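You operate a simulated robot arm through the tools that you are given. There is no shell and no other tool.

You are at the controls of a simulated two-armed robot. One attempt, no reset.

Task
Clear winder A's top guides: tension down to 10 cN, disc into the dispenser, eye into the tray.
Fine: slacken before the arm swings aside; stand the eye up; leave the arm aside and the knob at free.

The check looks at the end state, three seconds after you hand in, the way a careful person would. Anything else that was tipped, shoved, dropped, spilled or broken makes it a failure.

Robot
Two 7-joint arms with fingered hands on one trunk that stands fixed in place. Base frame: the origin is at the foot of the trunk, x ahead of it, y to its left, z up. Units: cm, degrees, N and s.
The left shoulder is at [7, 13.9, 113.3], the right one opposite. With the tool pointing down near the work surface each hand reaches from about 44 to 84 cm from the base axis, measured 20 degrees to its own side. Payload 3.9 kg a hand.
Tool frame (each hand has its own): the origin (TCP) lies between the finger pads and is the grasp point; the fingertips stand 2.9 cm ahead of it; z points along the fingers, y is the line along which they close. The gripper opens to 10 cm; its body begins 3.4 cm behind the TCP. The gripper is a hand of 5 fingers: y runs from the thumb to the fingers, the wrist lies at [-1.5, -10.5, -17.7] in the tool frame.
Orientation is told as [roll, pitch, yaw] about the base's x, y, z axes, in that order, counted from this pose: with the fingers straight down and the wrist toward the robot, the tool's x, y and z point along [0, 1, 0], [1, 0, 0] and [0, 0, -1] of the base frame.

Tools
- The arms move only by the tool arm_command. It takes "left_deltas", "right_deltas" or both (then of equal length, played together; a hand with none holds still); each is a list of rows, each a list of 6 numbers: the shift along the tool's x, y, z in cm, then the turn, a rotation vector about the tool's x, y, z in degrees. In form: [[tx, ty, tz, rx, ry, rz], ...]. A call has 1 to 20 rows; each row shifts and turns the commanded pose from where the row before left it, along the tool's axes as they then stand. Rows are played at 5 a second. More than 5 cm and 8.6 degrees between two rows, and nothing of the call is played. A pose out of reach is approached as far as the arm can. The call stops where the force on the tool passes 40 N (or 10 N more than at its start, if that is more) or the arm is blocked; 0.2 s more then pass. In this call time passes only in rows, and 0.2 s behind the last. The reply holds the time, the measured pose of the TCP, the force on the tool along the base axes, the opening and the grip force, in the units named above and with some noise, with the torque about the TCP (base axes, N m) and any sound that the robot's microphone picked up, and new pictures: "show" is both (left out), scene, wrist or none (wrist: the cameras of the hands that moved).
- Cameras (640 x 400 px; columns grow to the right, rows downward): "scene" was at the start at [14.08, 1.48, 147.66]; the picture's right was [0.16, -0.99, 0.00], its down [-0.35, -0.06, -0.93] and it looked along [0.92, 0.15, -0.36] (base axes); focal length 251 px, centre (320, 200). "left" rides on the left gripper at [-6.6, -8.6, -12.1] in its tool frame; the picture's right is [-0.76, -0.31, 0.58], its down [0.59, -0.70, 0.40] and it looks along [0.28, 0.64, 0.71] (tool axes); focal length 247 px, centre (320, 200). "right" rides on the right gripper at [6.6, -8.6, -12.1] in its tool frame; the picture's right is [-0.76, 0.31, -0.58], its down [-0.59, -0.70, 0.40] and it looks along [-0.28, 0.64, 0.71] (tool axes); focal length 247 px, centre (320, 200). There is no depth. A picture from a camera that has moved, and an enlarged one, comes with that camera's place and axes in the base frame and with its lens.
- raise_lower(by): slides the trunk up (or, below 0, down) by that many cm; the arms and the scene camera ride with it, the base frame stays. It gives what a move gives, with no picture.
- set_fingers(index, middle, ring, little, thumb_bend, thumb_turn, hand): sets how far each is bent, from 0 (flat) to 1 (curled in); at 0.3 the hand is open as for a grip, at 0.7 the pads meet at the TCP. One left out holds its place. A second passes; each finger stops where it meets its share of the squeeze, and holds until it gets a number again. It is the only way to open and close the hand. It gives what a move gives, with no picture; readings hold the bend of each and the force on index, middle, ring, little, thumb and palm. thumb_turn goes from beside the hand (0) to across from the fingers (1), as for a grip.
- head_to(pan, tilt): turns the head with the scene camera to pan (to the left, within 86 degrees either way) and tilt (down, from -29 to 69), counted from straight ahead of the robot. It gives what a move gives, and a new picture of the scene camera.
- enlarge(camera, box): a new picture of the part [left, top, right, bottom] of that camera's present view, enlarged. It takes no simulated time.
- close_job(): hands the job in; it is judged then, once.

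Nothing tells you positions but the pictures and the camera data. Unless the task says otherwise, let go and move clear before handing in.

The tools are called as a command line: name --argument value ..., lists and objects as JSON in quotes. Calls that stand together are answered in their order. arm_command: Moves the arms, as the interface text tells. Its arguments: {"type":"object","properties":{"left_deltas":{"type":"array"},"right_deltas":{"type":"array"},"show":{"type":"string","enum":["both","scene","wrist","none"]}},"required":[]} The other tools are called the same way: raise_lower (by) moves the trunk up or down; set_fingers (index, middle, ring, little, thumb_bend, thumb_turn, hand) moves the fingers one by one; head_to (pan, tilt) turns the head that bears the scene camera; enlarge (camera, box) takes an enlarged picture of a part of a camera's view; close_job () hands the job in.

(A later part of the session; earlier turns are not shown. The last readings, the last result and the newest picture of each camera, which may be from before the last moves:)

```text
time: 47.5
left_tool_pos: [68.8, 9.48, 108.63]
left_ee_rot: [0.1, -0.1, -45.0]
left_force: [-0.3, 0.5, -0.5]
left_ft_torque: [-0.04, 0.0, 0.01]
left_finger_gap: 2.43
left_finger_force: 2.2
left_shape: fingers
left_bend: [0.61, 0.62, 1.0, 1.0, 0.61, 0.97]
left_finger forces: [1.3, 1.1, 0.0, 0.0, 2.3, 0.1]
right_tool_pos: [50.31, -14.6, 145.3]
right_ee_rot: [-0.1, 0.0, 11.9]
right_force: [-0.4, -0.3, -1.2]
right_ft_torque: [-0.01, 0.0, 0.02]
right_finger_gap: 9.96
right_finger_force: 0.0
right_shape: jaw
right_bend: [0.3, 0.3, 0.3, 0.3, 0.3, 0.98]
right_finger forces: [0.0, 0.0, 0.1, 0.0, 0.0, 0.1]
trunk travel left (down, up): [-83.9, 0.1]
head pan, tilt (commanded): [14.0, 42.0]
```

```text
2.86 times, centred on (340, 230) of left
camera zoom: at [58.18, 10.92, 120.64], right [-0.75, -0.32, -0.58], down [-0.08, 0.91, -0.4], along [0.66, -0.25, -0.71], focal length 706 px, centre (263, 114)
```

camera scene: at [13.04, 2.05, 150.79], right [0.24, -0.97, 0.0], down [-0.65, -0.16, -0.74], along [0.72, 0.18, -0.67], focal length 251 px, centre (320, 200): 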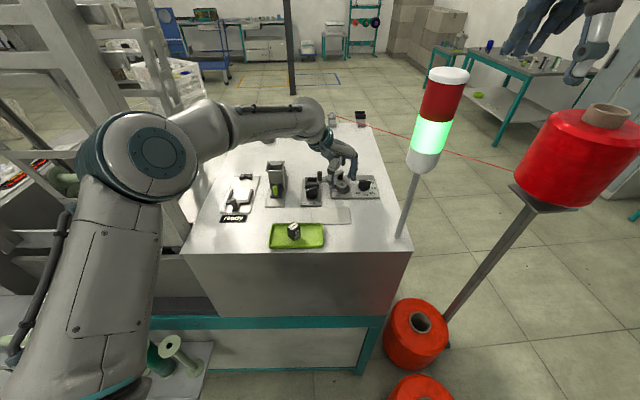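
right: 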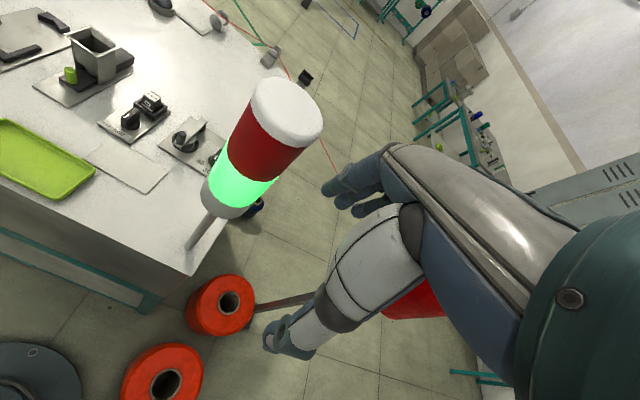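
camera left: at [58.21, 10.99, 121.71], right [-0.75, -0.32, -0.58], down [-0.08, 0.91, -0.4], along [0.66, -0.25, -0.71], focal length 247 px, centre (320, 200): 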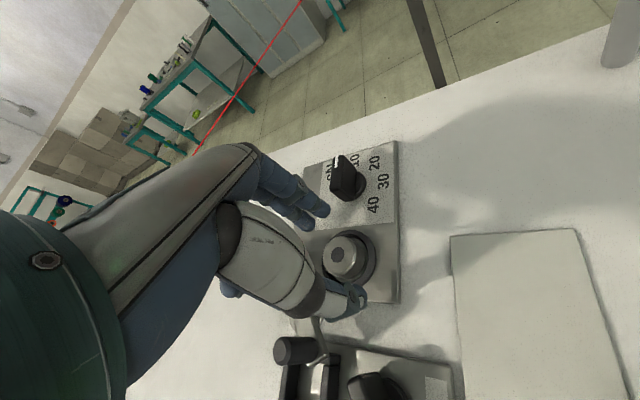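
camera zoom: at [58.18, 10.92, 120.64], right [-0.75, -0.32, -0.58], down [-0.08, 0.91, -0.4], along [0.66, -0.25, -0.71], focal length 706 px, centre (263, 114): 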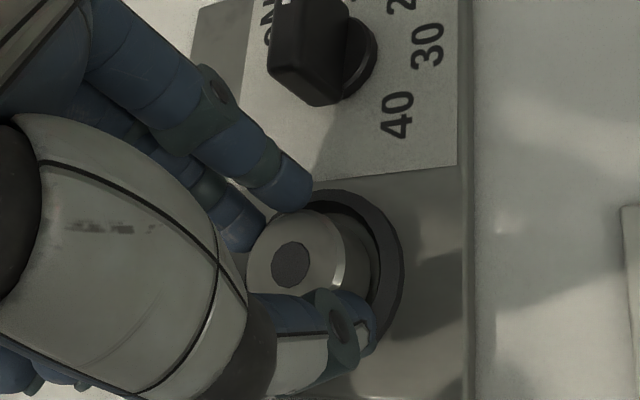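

All three digits touch the disc evenly. I'll firm the grip and lift.

set_fingers --hand "left" --index 0.68 --middle 0.68 --thumb_bend 0.68

arm_command --left_deltas '[[0, 0, -0.3, 0, 0, 0], [0, 0, -0.5, 0, 0, 0], [0, 0, -0.7, 0, 0, 0]]'

enlarge --camera "scene" --box '[310, 140, 380, 200]'

enlarge --camera "right" --box '[120, 80, 220, 170]'

```text
time: 48.5
left_tool_pos: [68.84, 9.45, 108.73]
left_ee_rot: [0.1, -0.1, -45.0]
left_force: [-0.6, -0.7, 1.3]
left_ft_torque: [0.0, 0.03, -0.03]
left_finger_gap: 2.23
left_finger_force: 6.7
left_shape: fingers
left_bend: [0.63, 0.64, 1.0, 1.0, 0.63, 0.97]
left_finger forces: [3.6, 3.2, 0.1, 0.0, 6.3, 0.0]
right_tool_pos: [50.34, -14.68, 145.33]
right_ee_rot: [-0.1, 0.0, 11.9]
right_force: [-0.3, 0.1, -0.9]
right_ft_torque: [-0.03, 0.02, 0.01]
right_finger_gap: 9.98
right_finger_force: 0.2
right_shape: jaw
right_bend: [0.3, 0.3, 0.3, 0.3, 0.3, 0.98]
right_finger forces: [0.0, 0.0, 0.0, 0.0, 0.1, 0.0]
trunk travel left (down, up): [-83.9, 0.1]
head pan, tilt (commanded): [14.0, 42.0]
```

```text
time: 49.3
left_tool_pos: [68.85, 9.47, 110.13]
left_ee_rot: [0.0, 0.0, -45.0]
left_force: [0.1, 0.2, -1.0]
left_ft_torque: [0.0, 0.0, -0.01]
left_finger_gap: 2.22
left_finger_force: 5.8
left_shape: fingers
left_bend: [0.64, 0.65, 1.0, 1.0, 0.62, 0.97]
left_finger forces: [3.2, 3.0, 0.1, 0.0, 6.2, 0.0]
right_tool_pos: [50.39, -14.63, 145.47]
right_ee_rot: [0.1, 0.0, 11.8]
right_force: [0.6, -0.2, -1.4]
right_ft_torque: [0.02, 0.04, 0.02]
right_finger_gap: 9.97
right_finger_force: 0.0
right_shape: jaw
right_bend: [0.3, 0.3, 0.3, 0.3, 0.3, 0.98]
right_finger forces: [0.0, 0.1, 0.0, 0.0, 0.0, 0.0]
trunk travel left (down, up): [-83.9, 0.1]
head pan, tilt (commanded): [14.0, 42.0]
camera scene: at [13.0, 2.01, 150.79], right [0.24, -0.97, 0.0], down [-0.65, -0.16, -0.74], along [0.72, 0.18, -0.67], focal length 251 px, centre (320, 200)
camera left: at [58.18, 10.87, 122.12], right [-0.75, -0.32, -0.58], down [-0.08, 0.91, -0.4], along [0.65, -0.25, -0.71], focal length 247 px, centre (320, 200)
```

scene: 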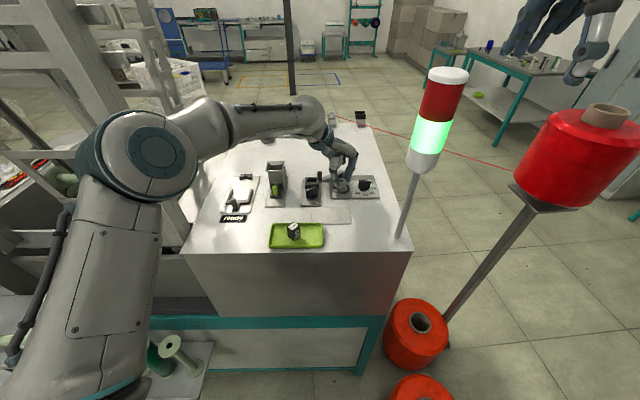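
left: 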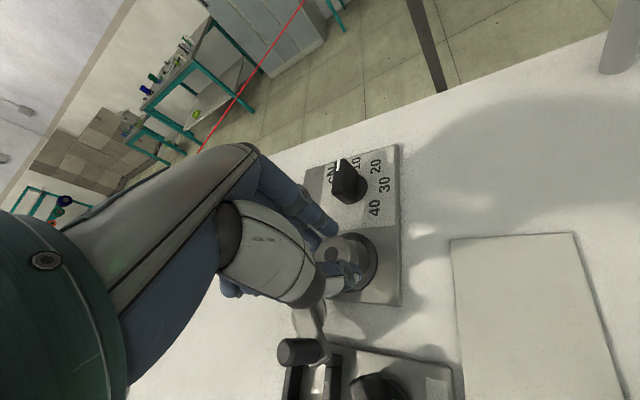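

```text
6.67 times, centred on (345, 170) of scene
camera zoom: at [13.0, 2.01, 150.79], right [0.24, -0.97, 0.0], down [-0.65, -0.16, -0.74], along [0.72, 0.18, -0.67], focal length 1672 px, centre (153, 400)
```

zoom: 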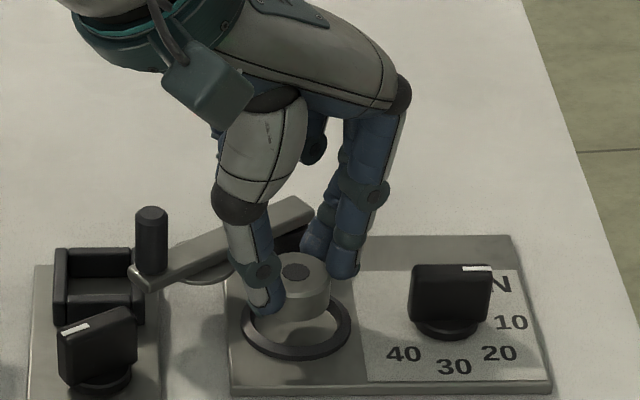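

```text
4.44 times, centred on (170, 125) of right
camera zoom: at [40.52, -9.97, 157.47], right [0.46, -0.68, 0.58], down [-0.57, -0.72, -0.4], along [0.69, -0.15, -0.71], focal length 1098 px, centre (987, 533)
```

zoom: 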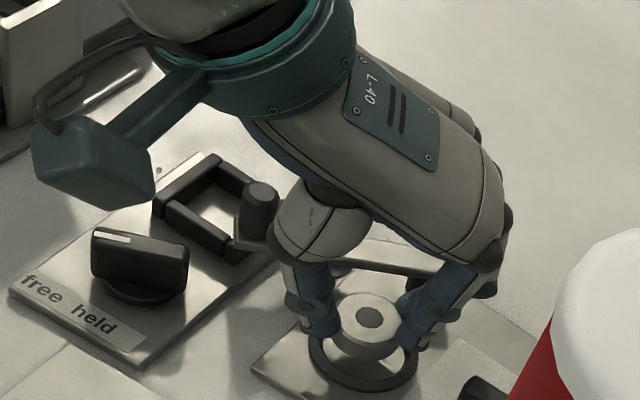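

The disc came up level and the seat is empty. I'll lift it clear and carry it over the dispenser hopper (rim centre about 66.7, 28.2, z 111).

arm_command --left_deltas '[[0, 0, -2.5, 0, 0, 0], [0, 0, -3.5, 0, 0, 0], [0, 0, -3.4, 0, 0, 0], [2.34, -2.95, 0, 0, 0, 0], [2.34, -2.95, 0, 0, 0, 0], [2.34, -2.95, 0, 0, 0, 0], [2.35, -2.95, 0, 0, 0, 0], [2.35, -2.96, 0, 0, 0, 0]]'

enlarge --camera "scene" --box '[240, 110, 320, 210]'

enlarge --camera "left" --box '[260, 160, 440, 320]'

enlarge --camera "right" --box '[0, 0, 200, 160]'

```text
time: 51.1
left_tool_pos: [66.71, 28.36, 119.45]
left_ee_rot: [0.0, -0.1, -45.1]
left_force: [1.3, 0.4, -0.4]
left_ft_torque: [-0.05, 0.04, -0.02]
left_finger_gap: 2.18
left_finger_force: 5.9
left_shape: fingers
left_bend: [0.64, 0.65, 1.0, 1.0, 0.62, 0.97]
left_finger forces: [3.2, 2.9, 0.0, 0.0, 6.1, 0.0]
right_tool_pos: [50.42, -14.45, 145.42]
right_ee_rot: [-0.2, 0.0, 11.9]
right_force: [-0.4, -0.9, 0.4]
right_ft_torque: [0.0, 0.03, 0.03]
right_finger_gap: 9.97
right_finger_force: 0.1
right_shape: jaw
right_bend: [0.3, 0.3, 0.3, 0.3, 0.3, 0.98]
right_finger forces: [0.0, 0.0, 0.0, 0.0, 0.1, 0.0]
trunk travel left (down, up): [-83.9, 0.1]
head pan, tilt (commanded): [14.0, 42.0]
camera scene: at [13.0, 2.2, 150.79], right [0.24, -0.97, 0.0], down [-0.65, -0.16, -0.74], along [0.72, 0.18, -0.67], focal length 251 px, centre (320, 200)
camera left: at [56.18, 29.72, 131.4], right [-0.75, -0.32, -0.58], down [-0.08, 0.91, -0.4], along [0.66, -0.25, -0.71], focal length 247 px, centre (320, 200)
```

scene: 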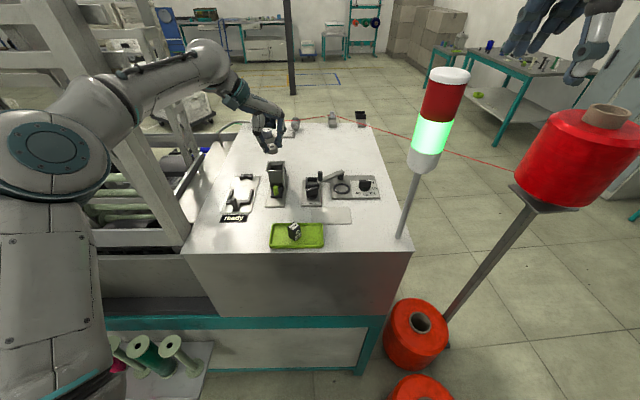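
left: 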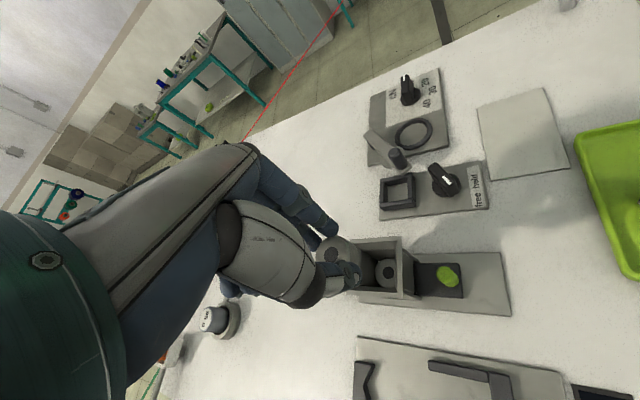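

```text
4.00 times, centred on (280, 160) of scene
camera zoom: at [13.0, 2.2, 150.79], right [0.24, -0.97, 0.0], down [-0.65, -0.16, -0.74], along [0.72, 0.18, -0.67], focal length 1003 px, centre (480, 360)
```

zoom: 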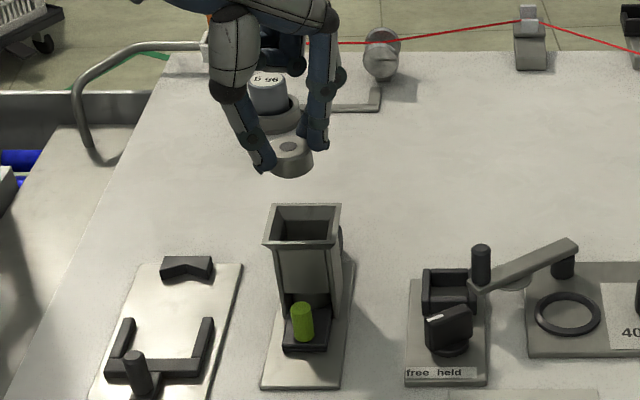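

```text
2.50 times, centred on (350, 240) of left
camera zoom: at [56.18, 29.72, 131.4], right [-0.75, -0.32, -0.58], down [-0.08, 0.91, -0.4], along [0.66, -0.25, -0.71], focal length 617 px, centre (245, 100)
```

zoom: 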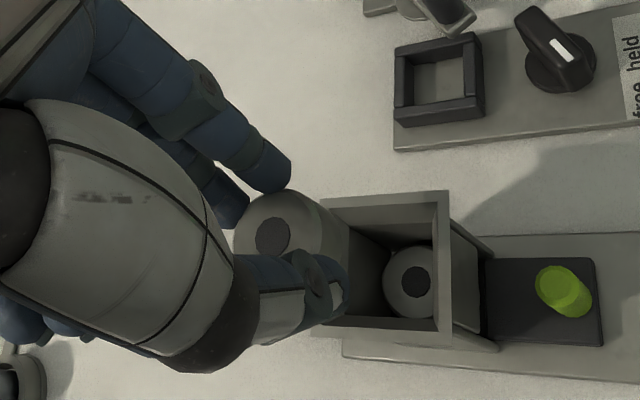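

```text
2.50 times, centred on (100, 80) of right
camera zoom: at [40.51, -9.76, 157.48], right [0.46, -0.68, 0.58], down [-0.57, -0.72, -0.4], along [0.69, -0.15, -0.71], focal length 617 px, centre (870, 500)
```

zoom: 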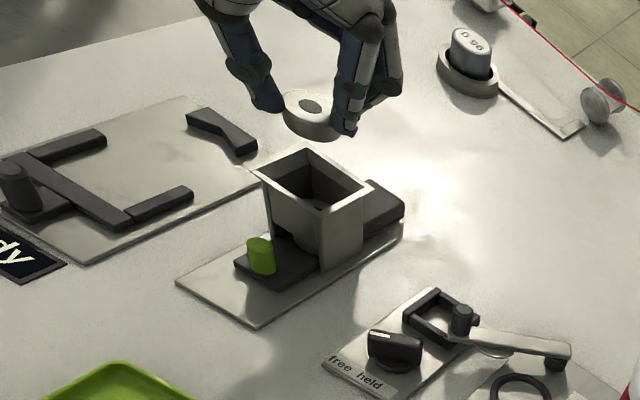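

All three views agree the hopper rim is at z ≈ 112, centred near (65.35, 27.85), while the disc is at (66.5, 28.6). I'll shift over it and come down to just above the rim.

arm_command --left_deltas '[[-1.344, -0.281, 0, 0, 0, 0], [0, 0, 1.4, 0, 0, 0], [0, 0, 1.3, 0, 0, 0]]'

enlarge --camera "scene" --box '[250, 130, 310, 190]'

enlarge --camera "left" --box '[280, 180, 420, 310]'

enlarge --camera "right" --box '[60, 10, 160, 90]'

```text
time: 51.9
left_tool_pos: [65.69, 27.42, 116.66]
left_ee_rot: [0.0, 0.0, -45.0]
left_force: [-0.3, -0.1, -0.8]
left_ft_torque: [-0.02, 0.01, 0.0]
left_finger_gap: 2.23
left_finger_force: 6.0
left_shape: fingers
left_bend: [0.64, 0.65, 1.0, 1.0, 0.62, 0.97]
left_finger forces: [3.3, 3.0, 0.0, 0.1, 6.1, 0.0]
right_tool_pos: [50.47, -14.51, 145.43]
right_ee_rot: [0.0, 0.1, 11.9]
right_force: [-0.4, -0.1, -0.1]
right_ft_torque: [0.04, -0.02, 0.0]
right_finger_gap: 9.98
right_finger_force: 0.0
right_shape: jaw
right_bend: [0.3, 0.3, 0.3, 0.3, 0.3, 0.98]
right_finger forces: [0.0, 0.0, 0.1, 0.1, 0.1, 0.0]
trunk travel left (down, up): [-83.9, 0.1]
head pan, tilt (commanded): [14.0, 42.0]
camera scene: at [13.1, 2.0, 150.78], right [0.24, -0.97, 0.0], down [-0.65, -0.16, -0.74], along [0.72, 0.18, -0.67], focal length 251 px, centre (320, 200)
camera left: at [54.99, 28.84, 128.74], right [-0.75, -0.32, -0.58], down [-0.08, 0.91, -0.4], along [0.65, -0.25, -0.71], focal length 247 px, centre (320, 200)
```

scene: 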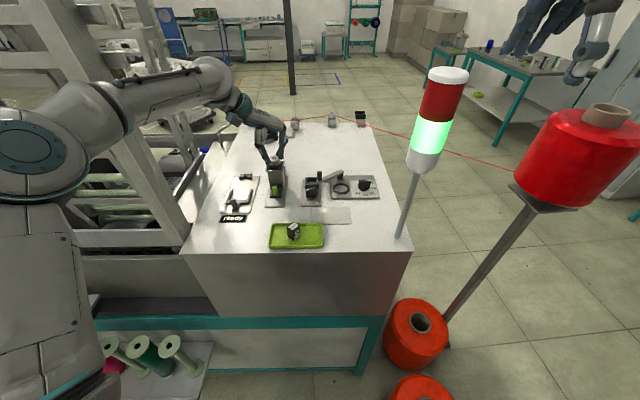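
left: 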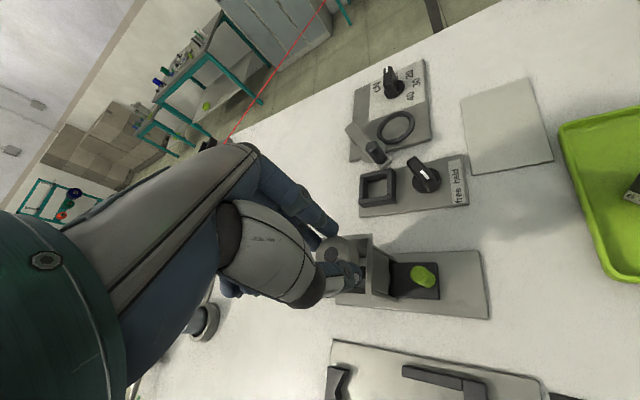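

```text
6.67 times, centred on (280, 160) of scene
camera zoom: at [13.1, 2.0, 150.78], right [0.24, -0.97, 0.0], down [-0.65, -0.16, -0.74], along [0.72, 0.18, -0.67], focal length 1672 px, centre (587, 467)
```

zoom: 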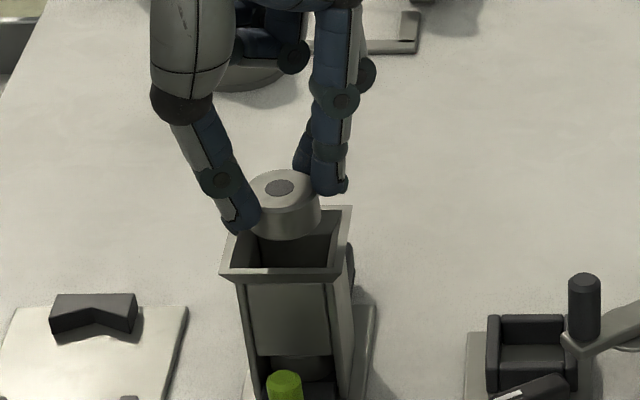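

```text
3.08 times, centred on (350, 245) of left
camera zoom: at [54.99, 28.84, 128.74], right [-0.75, -0.32, -0.58], down [-0.08, 0.91, -0.4], along [0.65, -0.25, -0.71], focal length 760 px, centre (228, 62)
```

zoom: 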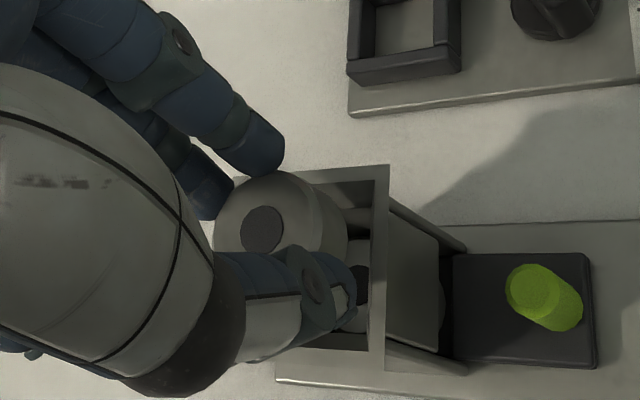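

```text
5.00 times, centred on (110, 50) of right
camera zoom: at [40.62, -9.98, 157.43], right [0.46, -0.68, 0.58], down [-0.57, -0.72, -0.4], along [0.69, -0.15, -0.71], focal length 1235 px, centre (1370, 950)
```

zoom: 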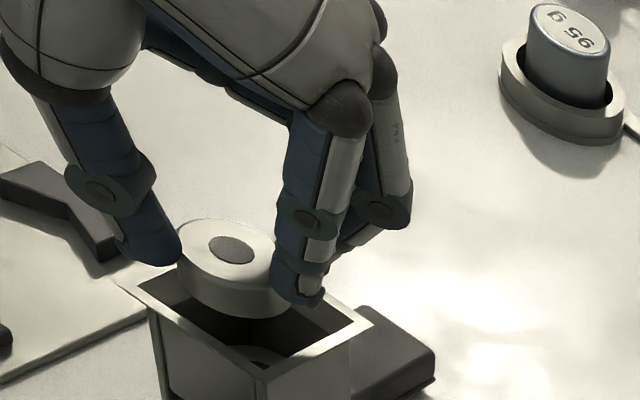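

Disc and hopper centres agree within about 0.2 cm. I'll lower slowly until the disc's lower edge enters the rim.

arm_command --left_deltas '[[0, 0, 0.3, 0, 0, 0], [0, 0, 0.3, 0, 0, 0], [0, 0, 0.15, 0, 0, 0]]' --show "none"

enlarge --camera "scene" --box '[250, 130, 310, 190]'

enlarge --camera "left" --box '[280, 180, 420, 310]'

enlarge --camera "right" --box '[60, 10, 160, 90]'

```text
time: 52.7
left_tool_pos: [65.51, 27.46, 116.09]
left_ee_rot: [0.1, 0.1, -45.0]
left_force: [0.4, 0.4, -0.4]
left_ft_torque: [-0.03, -0.01, -0.01]
left_finger_gap: 2.2
left_finger_force: 5.9
left_shape: fingers
left_bend: [0.64, 0.65, 1.0, 1.0, 0.62, 0.97]
left_finger forces: [3.2, 3.1, 0.0, 0.0, 6.0, 0.0]
right_tool_pos: [50.28, -14.44, 145.49]
right_ee_rot: [0.0, 0.0, 11.9]
right_force: [-0.3, 0.4, 0.5]
right_ft_torque: [0.05, -0.01, -0.02]
right_finger_gap: 10.0
right_finger_force: 0.0
right_shape: jaw
right_bend: [0.3, 0.3, 0.3, 0.3, 0.3, 0.98]
right_finger forces: [0.0, 0.0, 0.0, 0.0, 0.0, 0.0]
trunk travel left (down, up): [-83.9, 0.1]
head pan, tilt (commanded): [14.0, 42.0]
```

```text
6.67 times, centred on (280, 160) of scene
camera zoom: at [12.98, 2.01, 150.79], right [0.24, -0.97, 0.0], down [-0.65, -0.16, -0.74], along [0.72, 0.18, -0.67], focal length 1672 px, centre (587, 467)
```

zoom: 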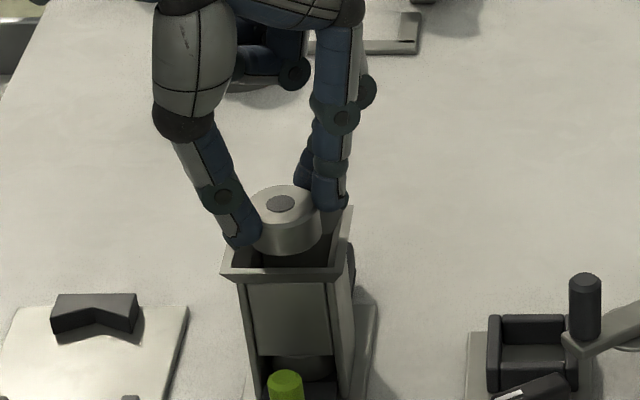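

```text
3.08 times, centred on (350, 245) of left
camera zoom: at [54.86, 28.89, 128.05], right [-0.75, -0.32, -0.58], down [-0.08, 0.91, -0.4], along [0.66, -0.25, -0.71], focal length 760 px, centre (228, 62)
```

zoom: 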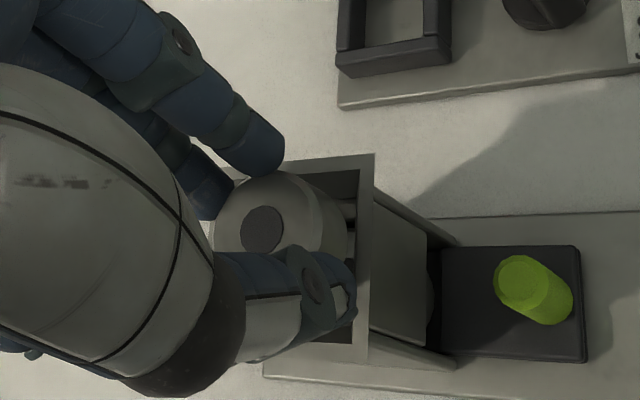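

```text
5.00 times, centred on (110, 50) of right
camera zoom: at [40.5, -9.96, 157.47], right [0.46, -0.68, 0.58], down [-0.57, -0.72, -0.4], along [0.69, -0.15, -0.71], focal length 1235 px, centre (1370, 950)
```

zoom: 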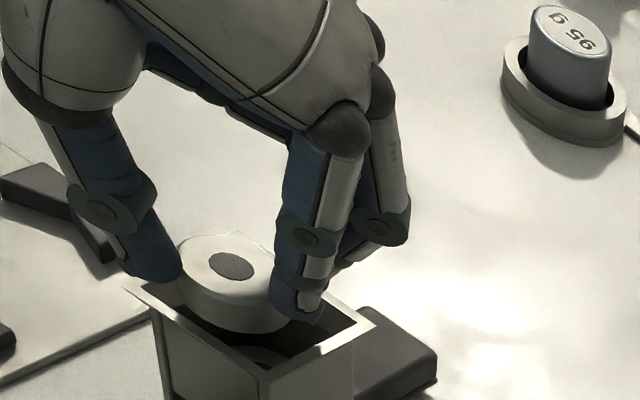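

Refined estimate: rim centre (65.8, 28.0, 111.5), so the disc should go about 0.45 cm further back before lowering the last bit.

arm_command --left_deltas '[[0.34, 0.31, 0, 0, 0, 0], [0, 0, 0.4, 0, 0, 0], [0, 0, 0.3, 0, 0, 0]]' --show "none"

enlarge --camera "scene" --box '[250, 130, 310, 190]'

enlarge --camera "left" --box '[280, 180, 420, 310]'

enlarge --camera "right" --box '[60, 10, 160, 90]'

```text
time: 53.5
left_tool_pos: [66.04, 27.4, 115.33]
left_ee_rot: [0.2, 0.0, -45.0]
left_force: [-0.4, -0.2, 0.3]
left_ft_torque: [0.01, 0.0, 0.0]
left_finger_gap: 2.22
left_finger_force: 6.5
left_shape: fingers
left_bend: [0.64, 0.65, 1.0, 1.0, 0.62, 0.97]
left_finger forces: [3.3, 3.1, 0.0, 0.0, 6.1, 0.0]
right_tool_pos: [50.29, -14.39, 145.35]
right_ee_rot: [0.0, 0.0, 11.9]
right_force: [-0.1, -1.1, 0.9]
right_ft_torque: [-0.03, 0.01, -0.03]
right_finger_gap: 9.97
right_finger_force: 0.1
right_shape: jaw
right_bend: [0.3, 0.3, 0.3, 0.3, 0.3, 0.98]
right_finger forces: [0.0, 0.0, 0.0, 0.0, 0.0, 0.1]
trunk travel left (down, up): [-83.9, 0.1]
head pan, tilt (commanded): [14.0, 42.0]
```

```text
6.67 times, centred on (280, 160) of scene
camera zoom: at [13.02, 2.03, 150.79], right [0.24, -0.97, 0.0], down [-0.65, -0.16, -0.74], along [0.72, 0.18, -0.67], focal length 1672 px, centre (587, 467)
```

zoom: 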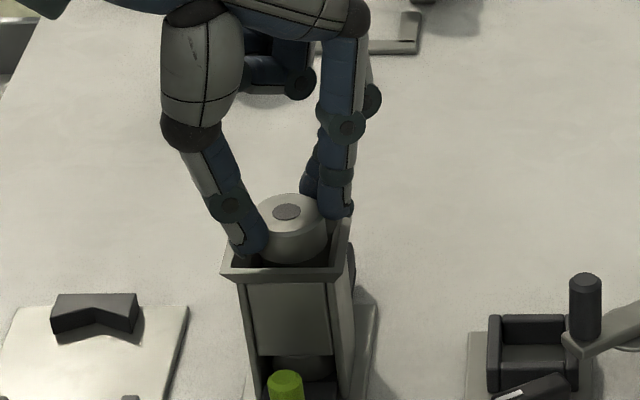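

```text
3.08 times, centred on (350, 245) of left
camera zoom: at [55.33, 28.91, 127.37], right [-0.75, -0.32, -0.58], down [-0.08, 0.91, -0.4], along [0.65, -0.25, -0.71], focal length 760 px, centre (228, 62)
```

zoom: 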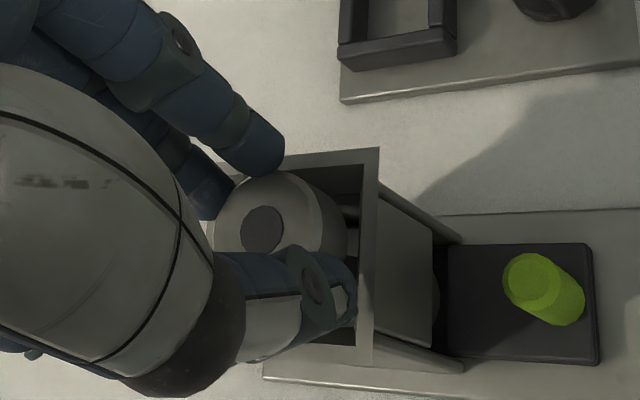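

```text
5.00 times, centred on (110, 50) of right
camera zoom: at [40.53, -9.94, 157.46], right [0.46, -0.68, 0.58], down [-0.57, -0.72, -0.4], along [0.69, -0.15, -0.71], focal length 1235 px, centre (1370, 950)
```

zoom: 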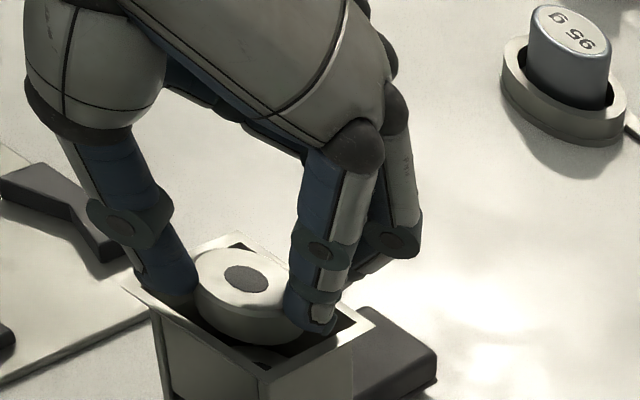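

The disc sits centred in the rim opening with the fingertips just above the rim. I'll lower a touch more, watching the force.

arm_command --left_deltas '[[0, 0, 0.15, 0, 0, 0], [0, 0, 0.1, 0, 0, 0]]' --show "none"

enlarge --camera "right" --box '[60, 10, 160, 90]'

enlarge --camera "scene" --box '[260, 150, 300, 180]'

```text
time: 54.1
left_tool_pos: [65.94, 27.52, 114.9]
left_ee_rot: [0.0, 0.0, -45.0]
left_force: [-0.2, -0.3, 0.3]
left_ft_torque: [0.02, -0.02, 0.01]
left_finger_gap: 2.2
left_finger_force: 6.2
left_shape: fingers
left_bend: [0.64, 0.65, 1.0, 1.0, 0.62, 0.97]
left_finger forces: [3.2, 3.0, 0.0, 0.0, 6.2, 0.1]
right_tool_pos: [50.26, -14.36, 145.39]
right_ee_rot: [0.0, 0.0, 11.9]
right_force: [0.0, 0.2, -1.2]
right_ft_torque: [-0.02, 0.03, 0.04]
right_finger_gap: 9.97
right_finger_force: 0.0
right_shape: jaw
right_bend: [0.3, 0.3, 0.3, 0.3, 0.3, 0.98]
right_finger forces: [0.0, 0.0, 0.1, 0.1, 0.1, 0.0]
trunk travel left (down, up): [-83.9, 0.1]
head pan, tilt (commanded): [14.0, 42.0]
```

```text
5.00 times, centred on (110, 50) of right
camera zoom: at [40.54, -9.95, 157.46], right [0.46, -0.68, 0.58], down [-0.57, -0.72, -0.4], along [0.69, -0.15, -0.71], focal length 1235 px, centre (1370, 950)
```

zoom: 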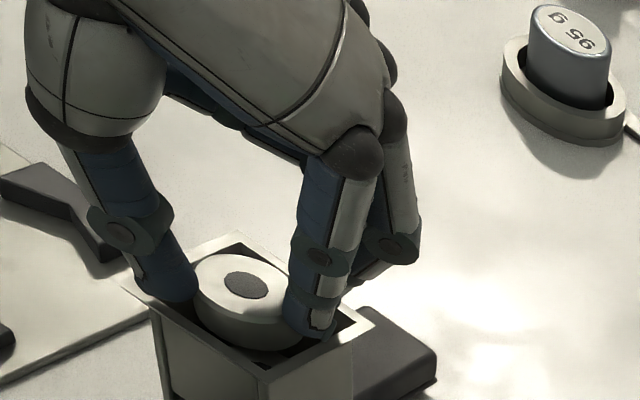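

```text
13.33 times, centred on (280, 165) of scene
camera zoom: at [13.02, 2.02, 150.79], right [0.24, -0.97, 0.0], down [-0.65, -0.16, -0.74], along [0.72, 0.18, -0.67], focal length 3344 px, centre (853, 667)
```

zoom: 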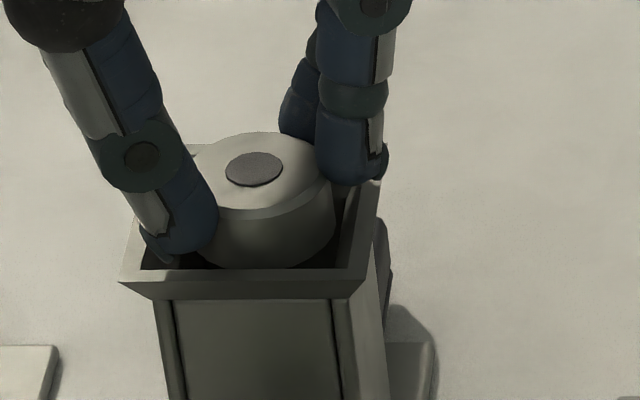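

arm_command --left_deltas '[[0, 0, 0.15, 0, 0, 0], [0, 0, 0.15, 0, 0, 0], [0, 0, 0.1, 0, 0, 0]]' --show "none"

enlarge --camera "right" --box '[60, 10, 160, 90]'

enlarge --camera "scene" --box '[260, 150, 300, 180]'

enlarge --camera "left" --box '[300, 190, 400, 290]'

```text
time: 54.9
left_tool_pos: [65.98, 27.37, 114.76]
left_ee_rot: [0.1, 0.0, -45.1]
left_force: [1.5, 0.4, 2.4]
left_ft_torque: [0.02, -0.07, -0.03]
left_finger_gap: 2.22
left_finger_force: 6.7
left_shape: fingers
left_bend: [0.64, 0.65, 1.0, 1.0, 0.63, 0.97]
left_finger forces: [3.3, 4.2, 0.0, 0.1, 6.0, 0.0]
right_tool_pos: [50.5, -14.53, 145.33]
right_ee_rot: [-0.1, 0.0, 12.0]
right_force: [0.1, -0.3, -0.3]
right_ft_torque: [-0.01, -0.01, -0.02]
right_finger_gap: 10.0
right_finger_force: 0.0
right_shape: jaw
right_bend: [0.3, 0.3, 0.3, 0.3, 0.3, 0.98]
right_finger forces: [0.0, 0.0, 0.0, 0.0, 0.0, 0.1]
trunk travel left (down, up): [-83.9, 0.1]
head pan, tilt (commanded): [14.0, 42.0]
```

```text
5.00 times, centred on (110, 50) of right
camera zoom: at [40.56, -9.97, 157.46], right [0.46, -0.68, 0.58], down [-0.57, -0.72, -0.4], along [0.69, -0.15, -0.71], focal length 1235 px, centre (1370, 950)
```

zoom: 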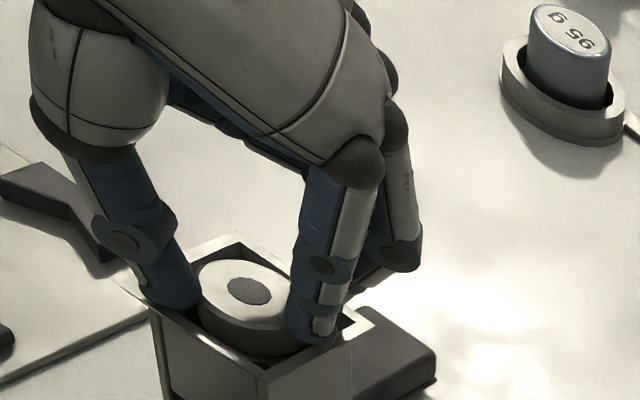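

```text
13.33 times, centred on (280, 165) of scene
camera zoom: at [13.04, 2.01, 150.79], right [0.24, -0.97, 0.0], down [-0.65, -0.16, -0.74], along [0.72, 0.18, -0.67], focal length 3344 px, centre (853, 667)
```

zoom: 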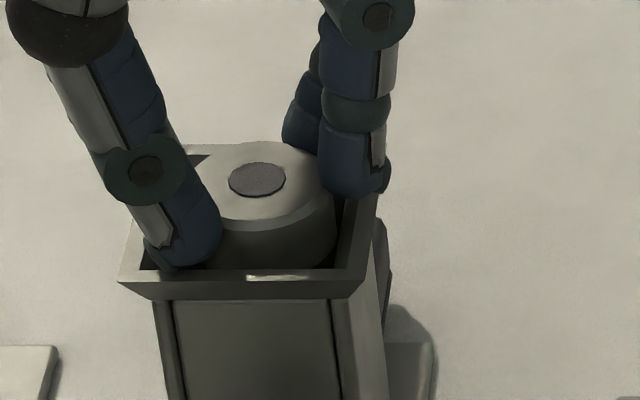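

```text
4.00 times, centred on (350, 240) of left
camera zoom: at [55.36, 28.9, 126.72], right [-0.75, -0.32, -0.58], down [-0.08, 0.91, -0.4], along [0.66, -0.25, -0.71], focal length 988 px, centre (200, 40)
```

zoom: 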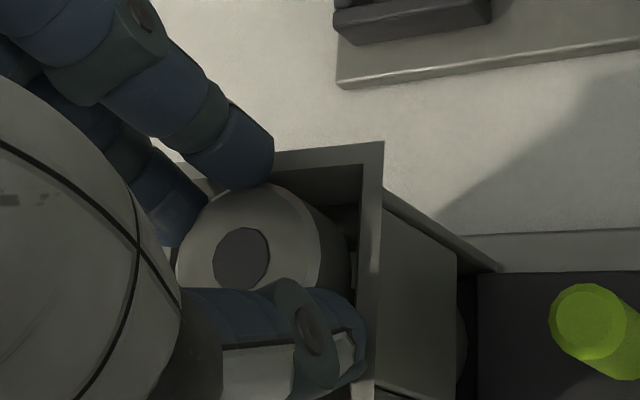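

The middle finger just touches the rim, with the disc partly inside the hopper. I'll rise 0.2 cm and open only slightly to let it drop.

arm_command --left_deltas '[[0, 0, -0.2, 0, 0, 0]]' --show "none"

set_fingers --hand "left" --index 0.585 --middle 0.585 --thumb_bend 0.585

enlarge --camera "right" --box '[60, 10, 160, 90]'

enlarge --camera "scene" --box '[250, 140, 310, 210]'

enlarge --camera "left" --box '[300, 190, 400, 290]'

```text
time: 55.3
left_tool_pos: [66.06, 27.39, 114.76]
left_ee_rot: [0.1, 0.0, -45.0]
left_force: [0.5, 0.7, 0.0]
left_ft_torque: [0.0, -0.02, 0.0]
left_finger_gap: 2.18
left_finger_force: 5.7
left_shape: fingers
left_bend: [0.64, 0.65, 1.0, 1.0, 0.63, 0.97]
left_finger forces: [2.9, 3.5, 0.0, 0.0, 5.8, 0.0]
right_tool_pos: [50.34, -14.46, 145.41]
right_ee_rot: [0.0, -0.1, 11.9]
right_force: [-0.2, -0.4, -1.4]
right_ft_torque: [0.04, 0.0, 0.01]
right_finger_gap: 9.97
right_finger_force: 0.1
right_shape: jaw
right_bend: [0.3, 0.3, 0.3, 0.3, 0.3, 0.98]
right_finger forces: [0.1, 0.1, 0.1, 0.0, 0.0, 0.0]
trunk travel left (down, up): [-83.9, 0.1]
head pan, tilt (commanded): [14.0, 42.0]
```

```text
time: 56.3
left_tool_pos: [65.99, 27.49, 114.87]
left_ee_rot: [0.1, -0.1, -45.0]
left_force: [0.7, 0.4, -0.5]
left_ft_torque: [-0.03, -0.03, -0.01]
left_finger_gap: 3.0
left_finger_force: 0.1
left_shape: fingers
left_bend: [0.58, 0.58, 1.0, 1.0, 0.58, 0.97]
left_finger forces: [0.0, 0.1, 0.1, 0.0, 0.0, 0.0]
right_tool_pos: [50.36, -14.5, 145.34]
right_ee_rot: [0.0, 0.0, 12.0]
right_force: [-0.9, 0.6, -0.1]
right_ft_torque: [0.02, 0.0, -0.04]
right_finger_gap: 9.96
right_finger_force: 0.1
right_shape: jaw
right_bend: [0.3, 0.3, 0.3, 0.3, 0.3, 0.98]
right_finger forces: [0.1, 0.1, 0.0, 0.0, 0.0, 0.0]
trunk travel left (down, up): [-83.9, 0.1]
head pan, tilt (commanded): [14.0, 42.0]
```

```text
5.00 times, centred on (110, 50) of right
camera zoom: at [40.53, -9.96, 157.46], right [0.46, -0.68, 0.58], down [-0.57, -0.72, -0.4], along [0.69, -0.15, -0.71], focal length 1235 px, centre (1370, 950)
```

zoom: 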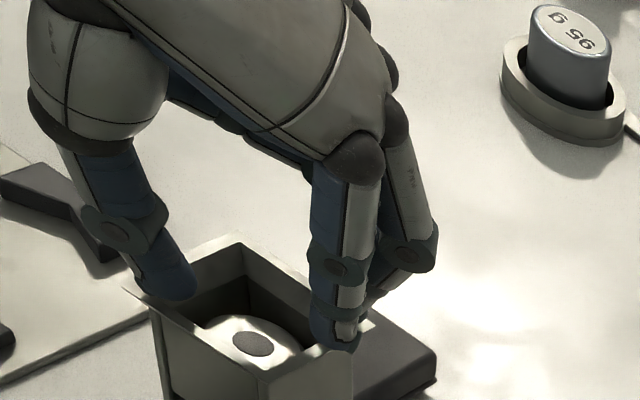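

```text
5.71 times, centred on (280, 175) of scene
camera zoom: at [13.01, 2.01, 150.79], right [0.24, -0.97, 0.0], down [-0.65, -0.16, -0.74], along [0.72, 0.18, -0.67], focal length 1433 px, centre (549, 343)
```

zoom: 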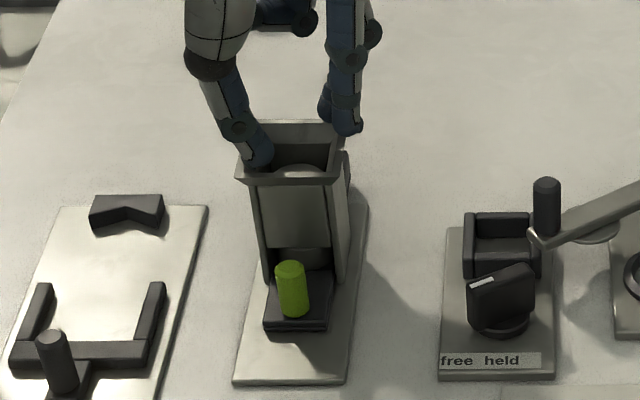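

```text
4.00 times, centred on (350, 240) of left
camera zoom: at [55.34, 28.89, 126.92], right [-0.75, -0.32, -0.58], down [-0.08, 0.91, -0.4], along [0.66, -0.25, -0.71], focal length 988 px, centre (200, 40)
```

zoom: 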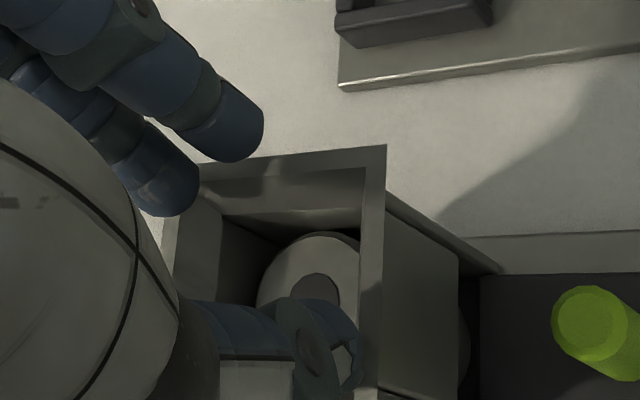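

The disc has dropped into the hopper. I'll lift straight up and look inside.

arm_command --left_deltas '[[0, 0, -1.0, 0, 0, 0], [0, 0, -3.0, 0, 0, 0], [0, 0, -3.0, 0, 0, 0], [-2.5, -2.5, -0.5, 0, 0, 0]]'

enlarge --camera "right" --box '[60, 10, 160, 90]'

enlarge --camera "scene" --box '[250, 140, 310, 210]'

enlarge --camera "left" --box '[320, 200, 480, 340]'

```text
time: 57.3
left_tool_pos: [62.06, 27.54, 122.66]
left_ee_rot: [0.2, -0.3, -44.9]
left_force: [-0.1, -0.4, 0.7]
left_ft_torque: [0.02, -0.01, -0.01]
left_finger_gap: 3.03
left_finger_force: 0.0
left_shape: fingers
left_bend: [0.58, 0.58, 1.0, 1.0, 0.58, 0.98]
left_finger forces: [0.0, 0.0, 0.1, 0.1, 0.1, 0.0]
right_tool_pos: [49.93, -14.44, 145.52]
right_ee_rot: [-0.2, -0.1, 11.9]
right_force: [0.1, -0.3, 0.9]
right_ft_torque: [-0.02, -0.02, -0.03]
right_finger_gap: 9.98
right_finger_force: 0.0
right_shape: jaw
right_bend: [0.3, 0.3, 0.3, 0.3, 0.3, 0.98]
right_finger forces: [0.0, 0.1, 0.0, 0.0, 0.1, 0.1]
trunk travel left (down, up): [-83.9, 0.1]
head pan, tilt (commanded): [14.0, 42.0]
camera scene: at [12.66, 2.11, 150.82], right [0.24, -0.97, 0.0], down [-0.65, -0.16, -0.74], along [0.72, 0.18, -0.67], focal length 251 px, centre (320, 200)
camera left: at [51.47, 29.04, 134.58], right [-0.75, -0.32, -0.58], down [-0.08, 0.91, -0.4], along [0.66, -0.25, -0.71], focal length 247 px, centre (320, 200)
```

scene: 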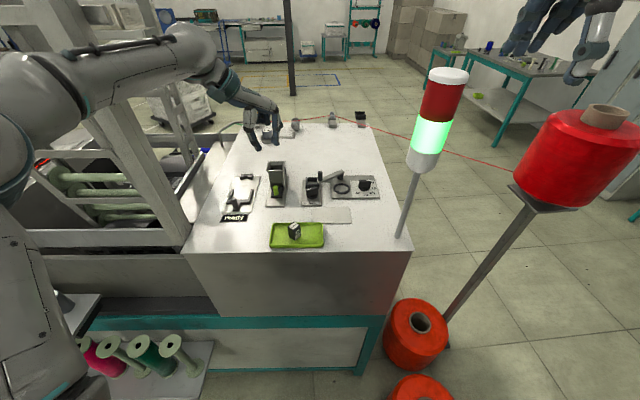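
left: 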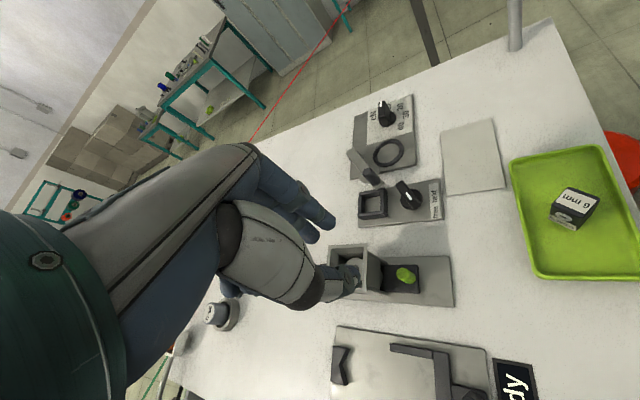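

```text
5.00 times, centred on (110, 50) of right
camera zoom: at [40.14, -9.86, 157.59], right [0.45, -0.68, 0.58], down [-0.57, -0.72, -0.4], along [0.69, -0.15, -0.71], focal length 1235 px, centre (1370, 950)
```

zoom: 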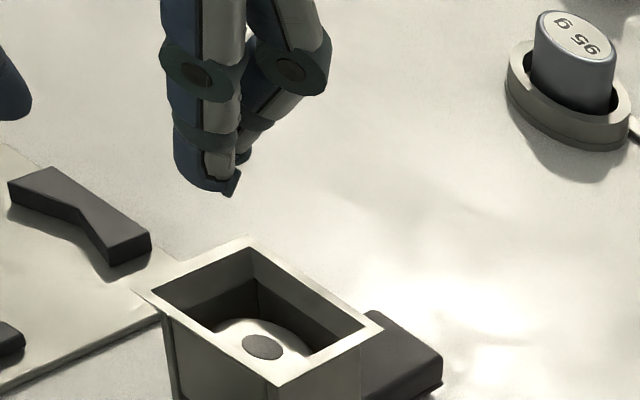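

```text
5.71 times, centred on (280, 175) of scene
camera zoom: at [12.66, 2.11, 150.82], right [0.24, -0.97, 0.0], down [-0.65, -0.16, -0.74], along [0.72, 0.18, -0.67], focal length 1433 px, centre (549, 343)
```

zoom: 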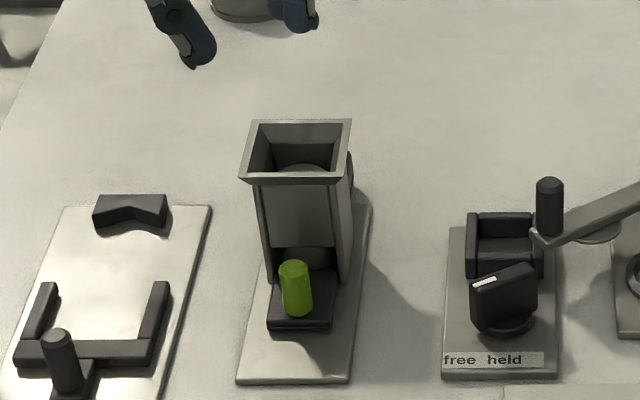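

```text
2.86 times, centred on (400, 270) of left
camera zoom: at [51.47, 29.04, 134.58], right [-0.75, -0.32, -0.58], down [-0.08, 0.91, -0.4], along [0.66, -0.25, -0.71], focal length 706 px, centre (91, 0)
```

zoom: 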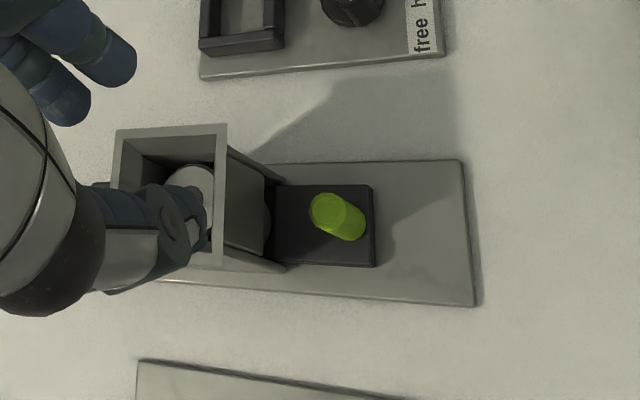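

The disc lies inside the hopper. Before finishing, I want to verify the disc lies flat, and check the free/held knob more precisely; I'll move the hand aside and zoom.

arm_command --left_deltas '[[-2.5, -2.5, -0.5, 0, 0, 0], [-2.5, -2.5, 0, 0, 0, 0], [-2.0, -2.0, 0, 0, 0, 0]]' --show "wrist"

enlarge --camera "left" --box '[340, 160, 500, 300]'

enlarge --camera "scene" --box '[290, 160, 330, 212]'

enlarge --camera "right" --box '[85, 45, 135, 90]'

enlarge --camera "right" --box '[120, 80, 220, 170]'

```text
time: 58.1
left_tool_pos: [52.7, 27.06, 122.7]
left_ee_rot: [-0.2, 0.0, -45.1]
left_force: [0.1, 0.4, 0.4]
left_ft_torque: [0.0, 0.0, -0.01]
left_finger_gap: 3.01
left_finger_force: 0.1
left_shape: fingers
left_bend: [0.58, 0.58, 1.0, 1.0, 0.58, 0.98]
left_finger forces: [0.0, 0.1, 0.1, 0.1, 0.1, 0.0]
right_tool_pos: [50.77, -14.96, 145.33]
right_ee_rot: [0.2, 0.1, 11.8]
right_force: [-0.4, -0.5, 1.1]
right_ft_torque: [0.04, 0.0, 0.03]
right_finger_gap: 9.99
right_finger_force: 0.2
right_shape: jaw
right_bend: [0.3, 0.3, 0.3, 0.3, 0.3, 0.98]
right_finger forces: [0.1, 0.0, 0.1, 0.0, 0.0, 0.1]
trunk travel left (down, up): [-83.9, 0.1]
head pan, tilt (commanded): [14.0, 42.0]
camera left: at [42.02, 28.51, 134.78], right [-0.76, -0.32, -0.57], down [-0.08, 0.91, -0.4], along [0.65, -0.25, -0.72], focal length 247 px, centre (320, 200)
```

left: 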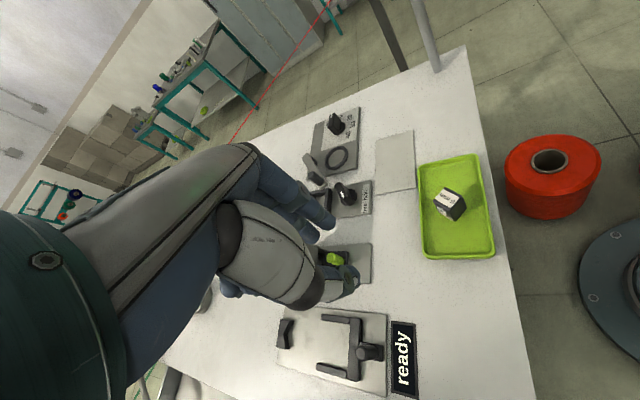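

```text
2.86 times, centred on (420, 230) of left
camera zoom: at [42.02, 28.51, 134.78], right [-0.76, -0.32, -0.57], down [-0.08, 0.91, -0.4], along [0.65, -0.25, -0.72], focal length 706 px, centre (34, 114)
```

zoom: 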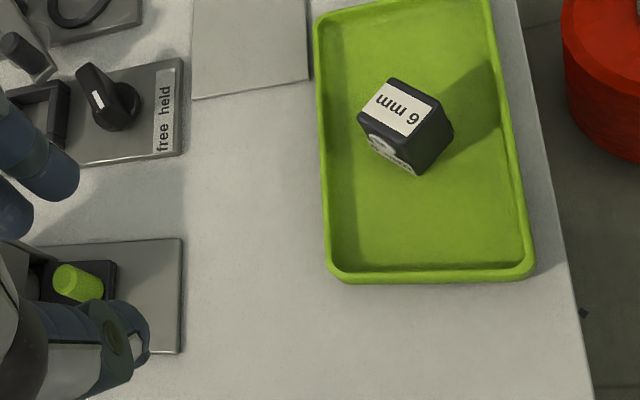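

```text
7.69 times, centred on (310, 186) of scene
camera zoom: at [13.34, 1.63, 150.74], right [0.24, -0.97, 0.0], down [-0.65, -0.16, -0.74], along [0.72, 0.18, -0.67], focal length 1929 px, centre (397, 308)
```

zoom: 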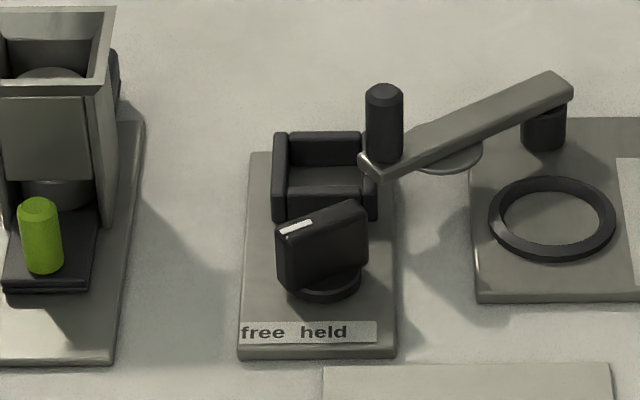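

```text
8.89 times, centred on (110, 68) of right
camera zoom: at [40.88, -10.39, 157.31], right [0.46, -0.68, 0.57], down [-0.57, -0.72, -0.4], along [0.68, -0.14, -0.71], focal length 2195 px, centre (2187, 1378)
```

zoom: 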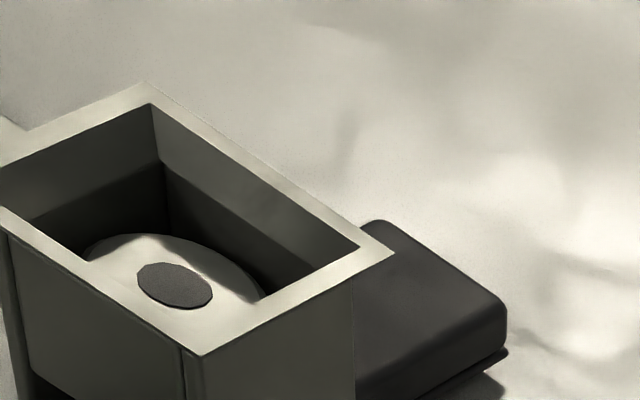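

```text
4.44 times, centred on (170, 125) of right
camera zoom: at [40.88, -10.39, 157.31], right [0.46, -0.68, 0.57], down [-0.57, -0.72, -0.4], along [0.68, -0.14, -0.71], focal length 1098 px, centre (987, 533)
```

zoom: 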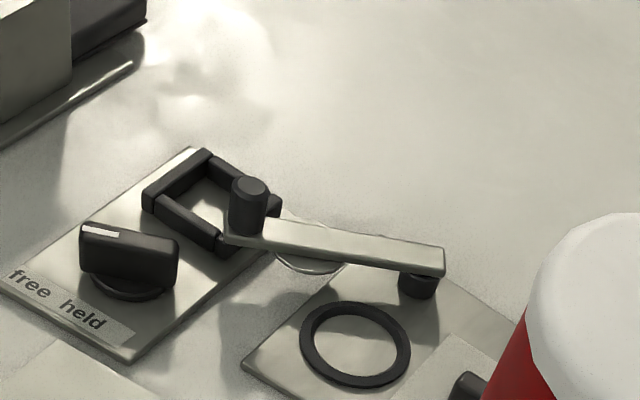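

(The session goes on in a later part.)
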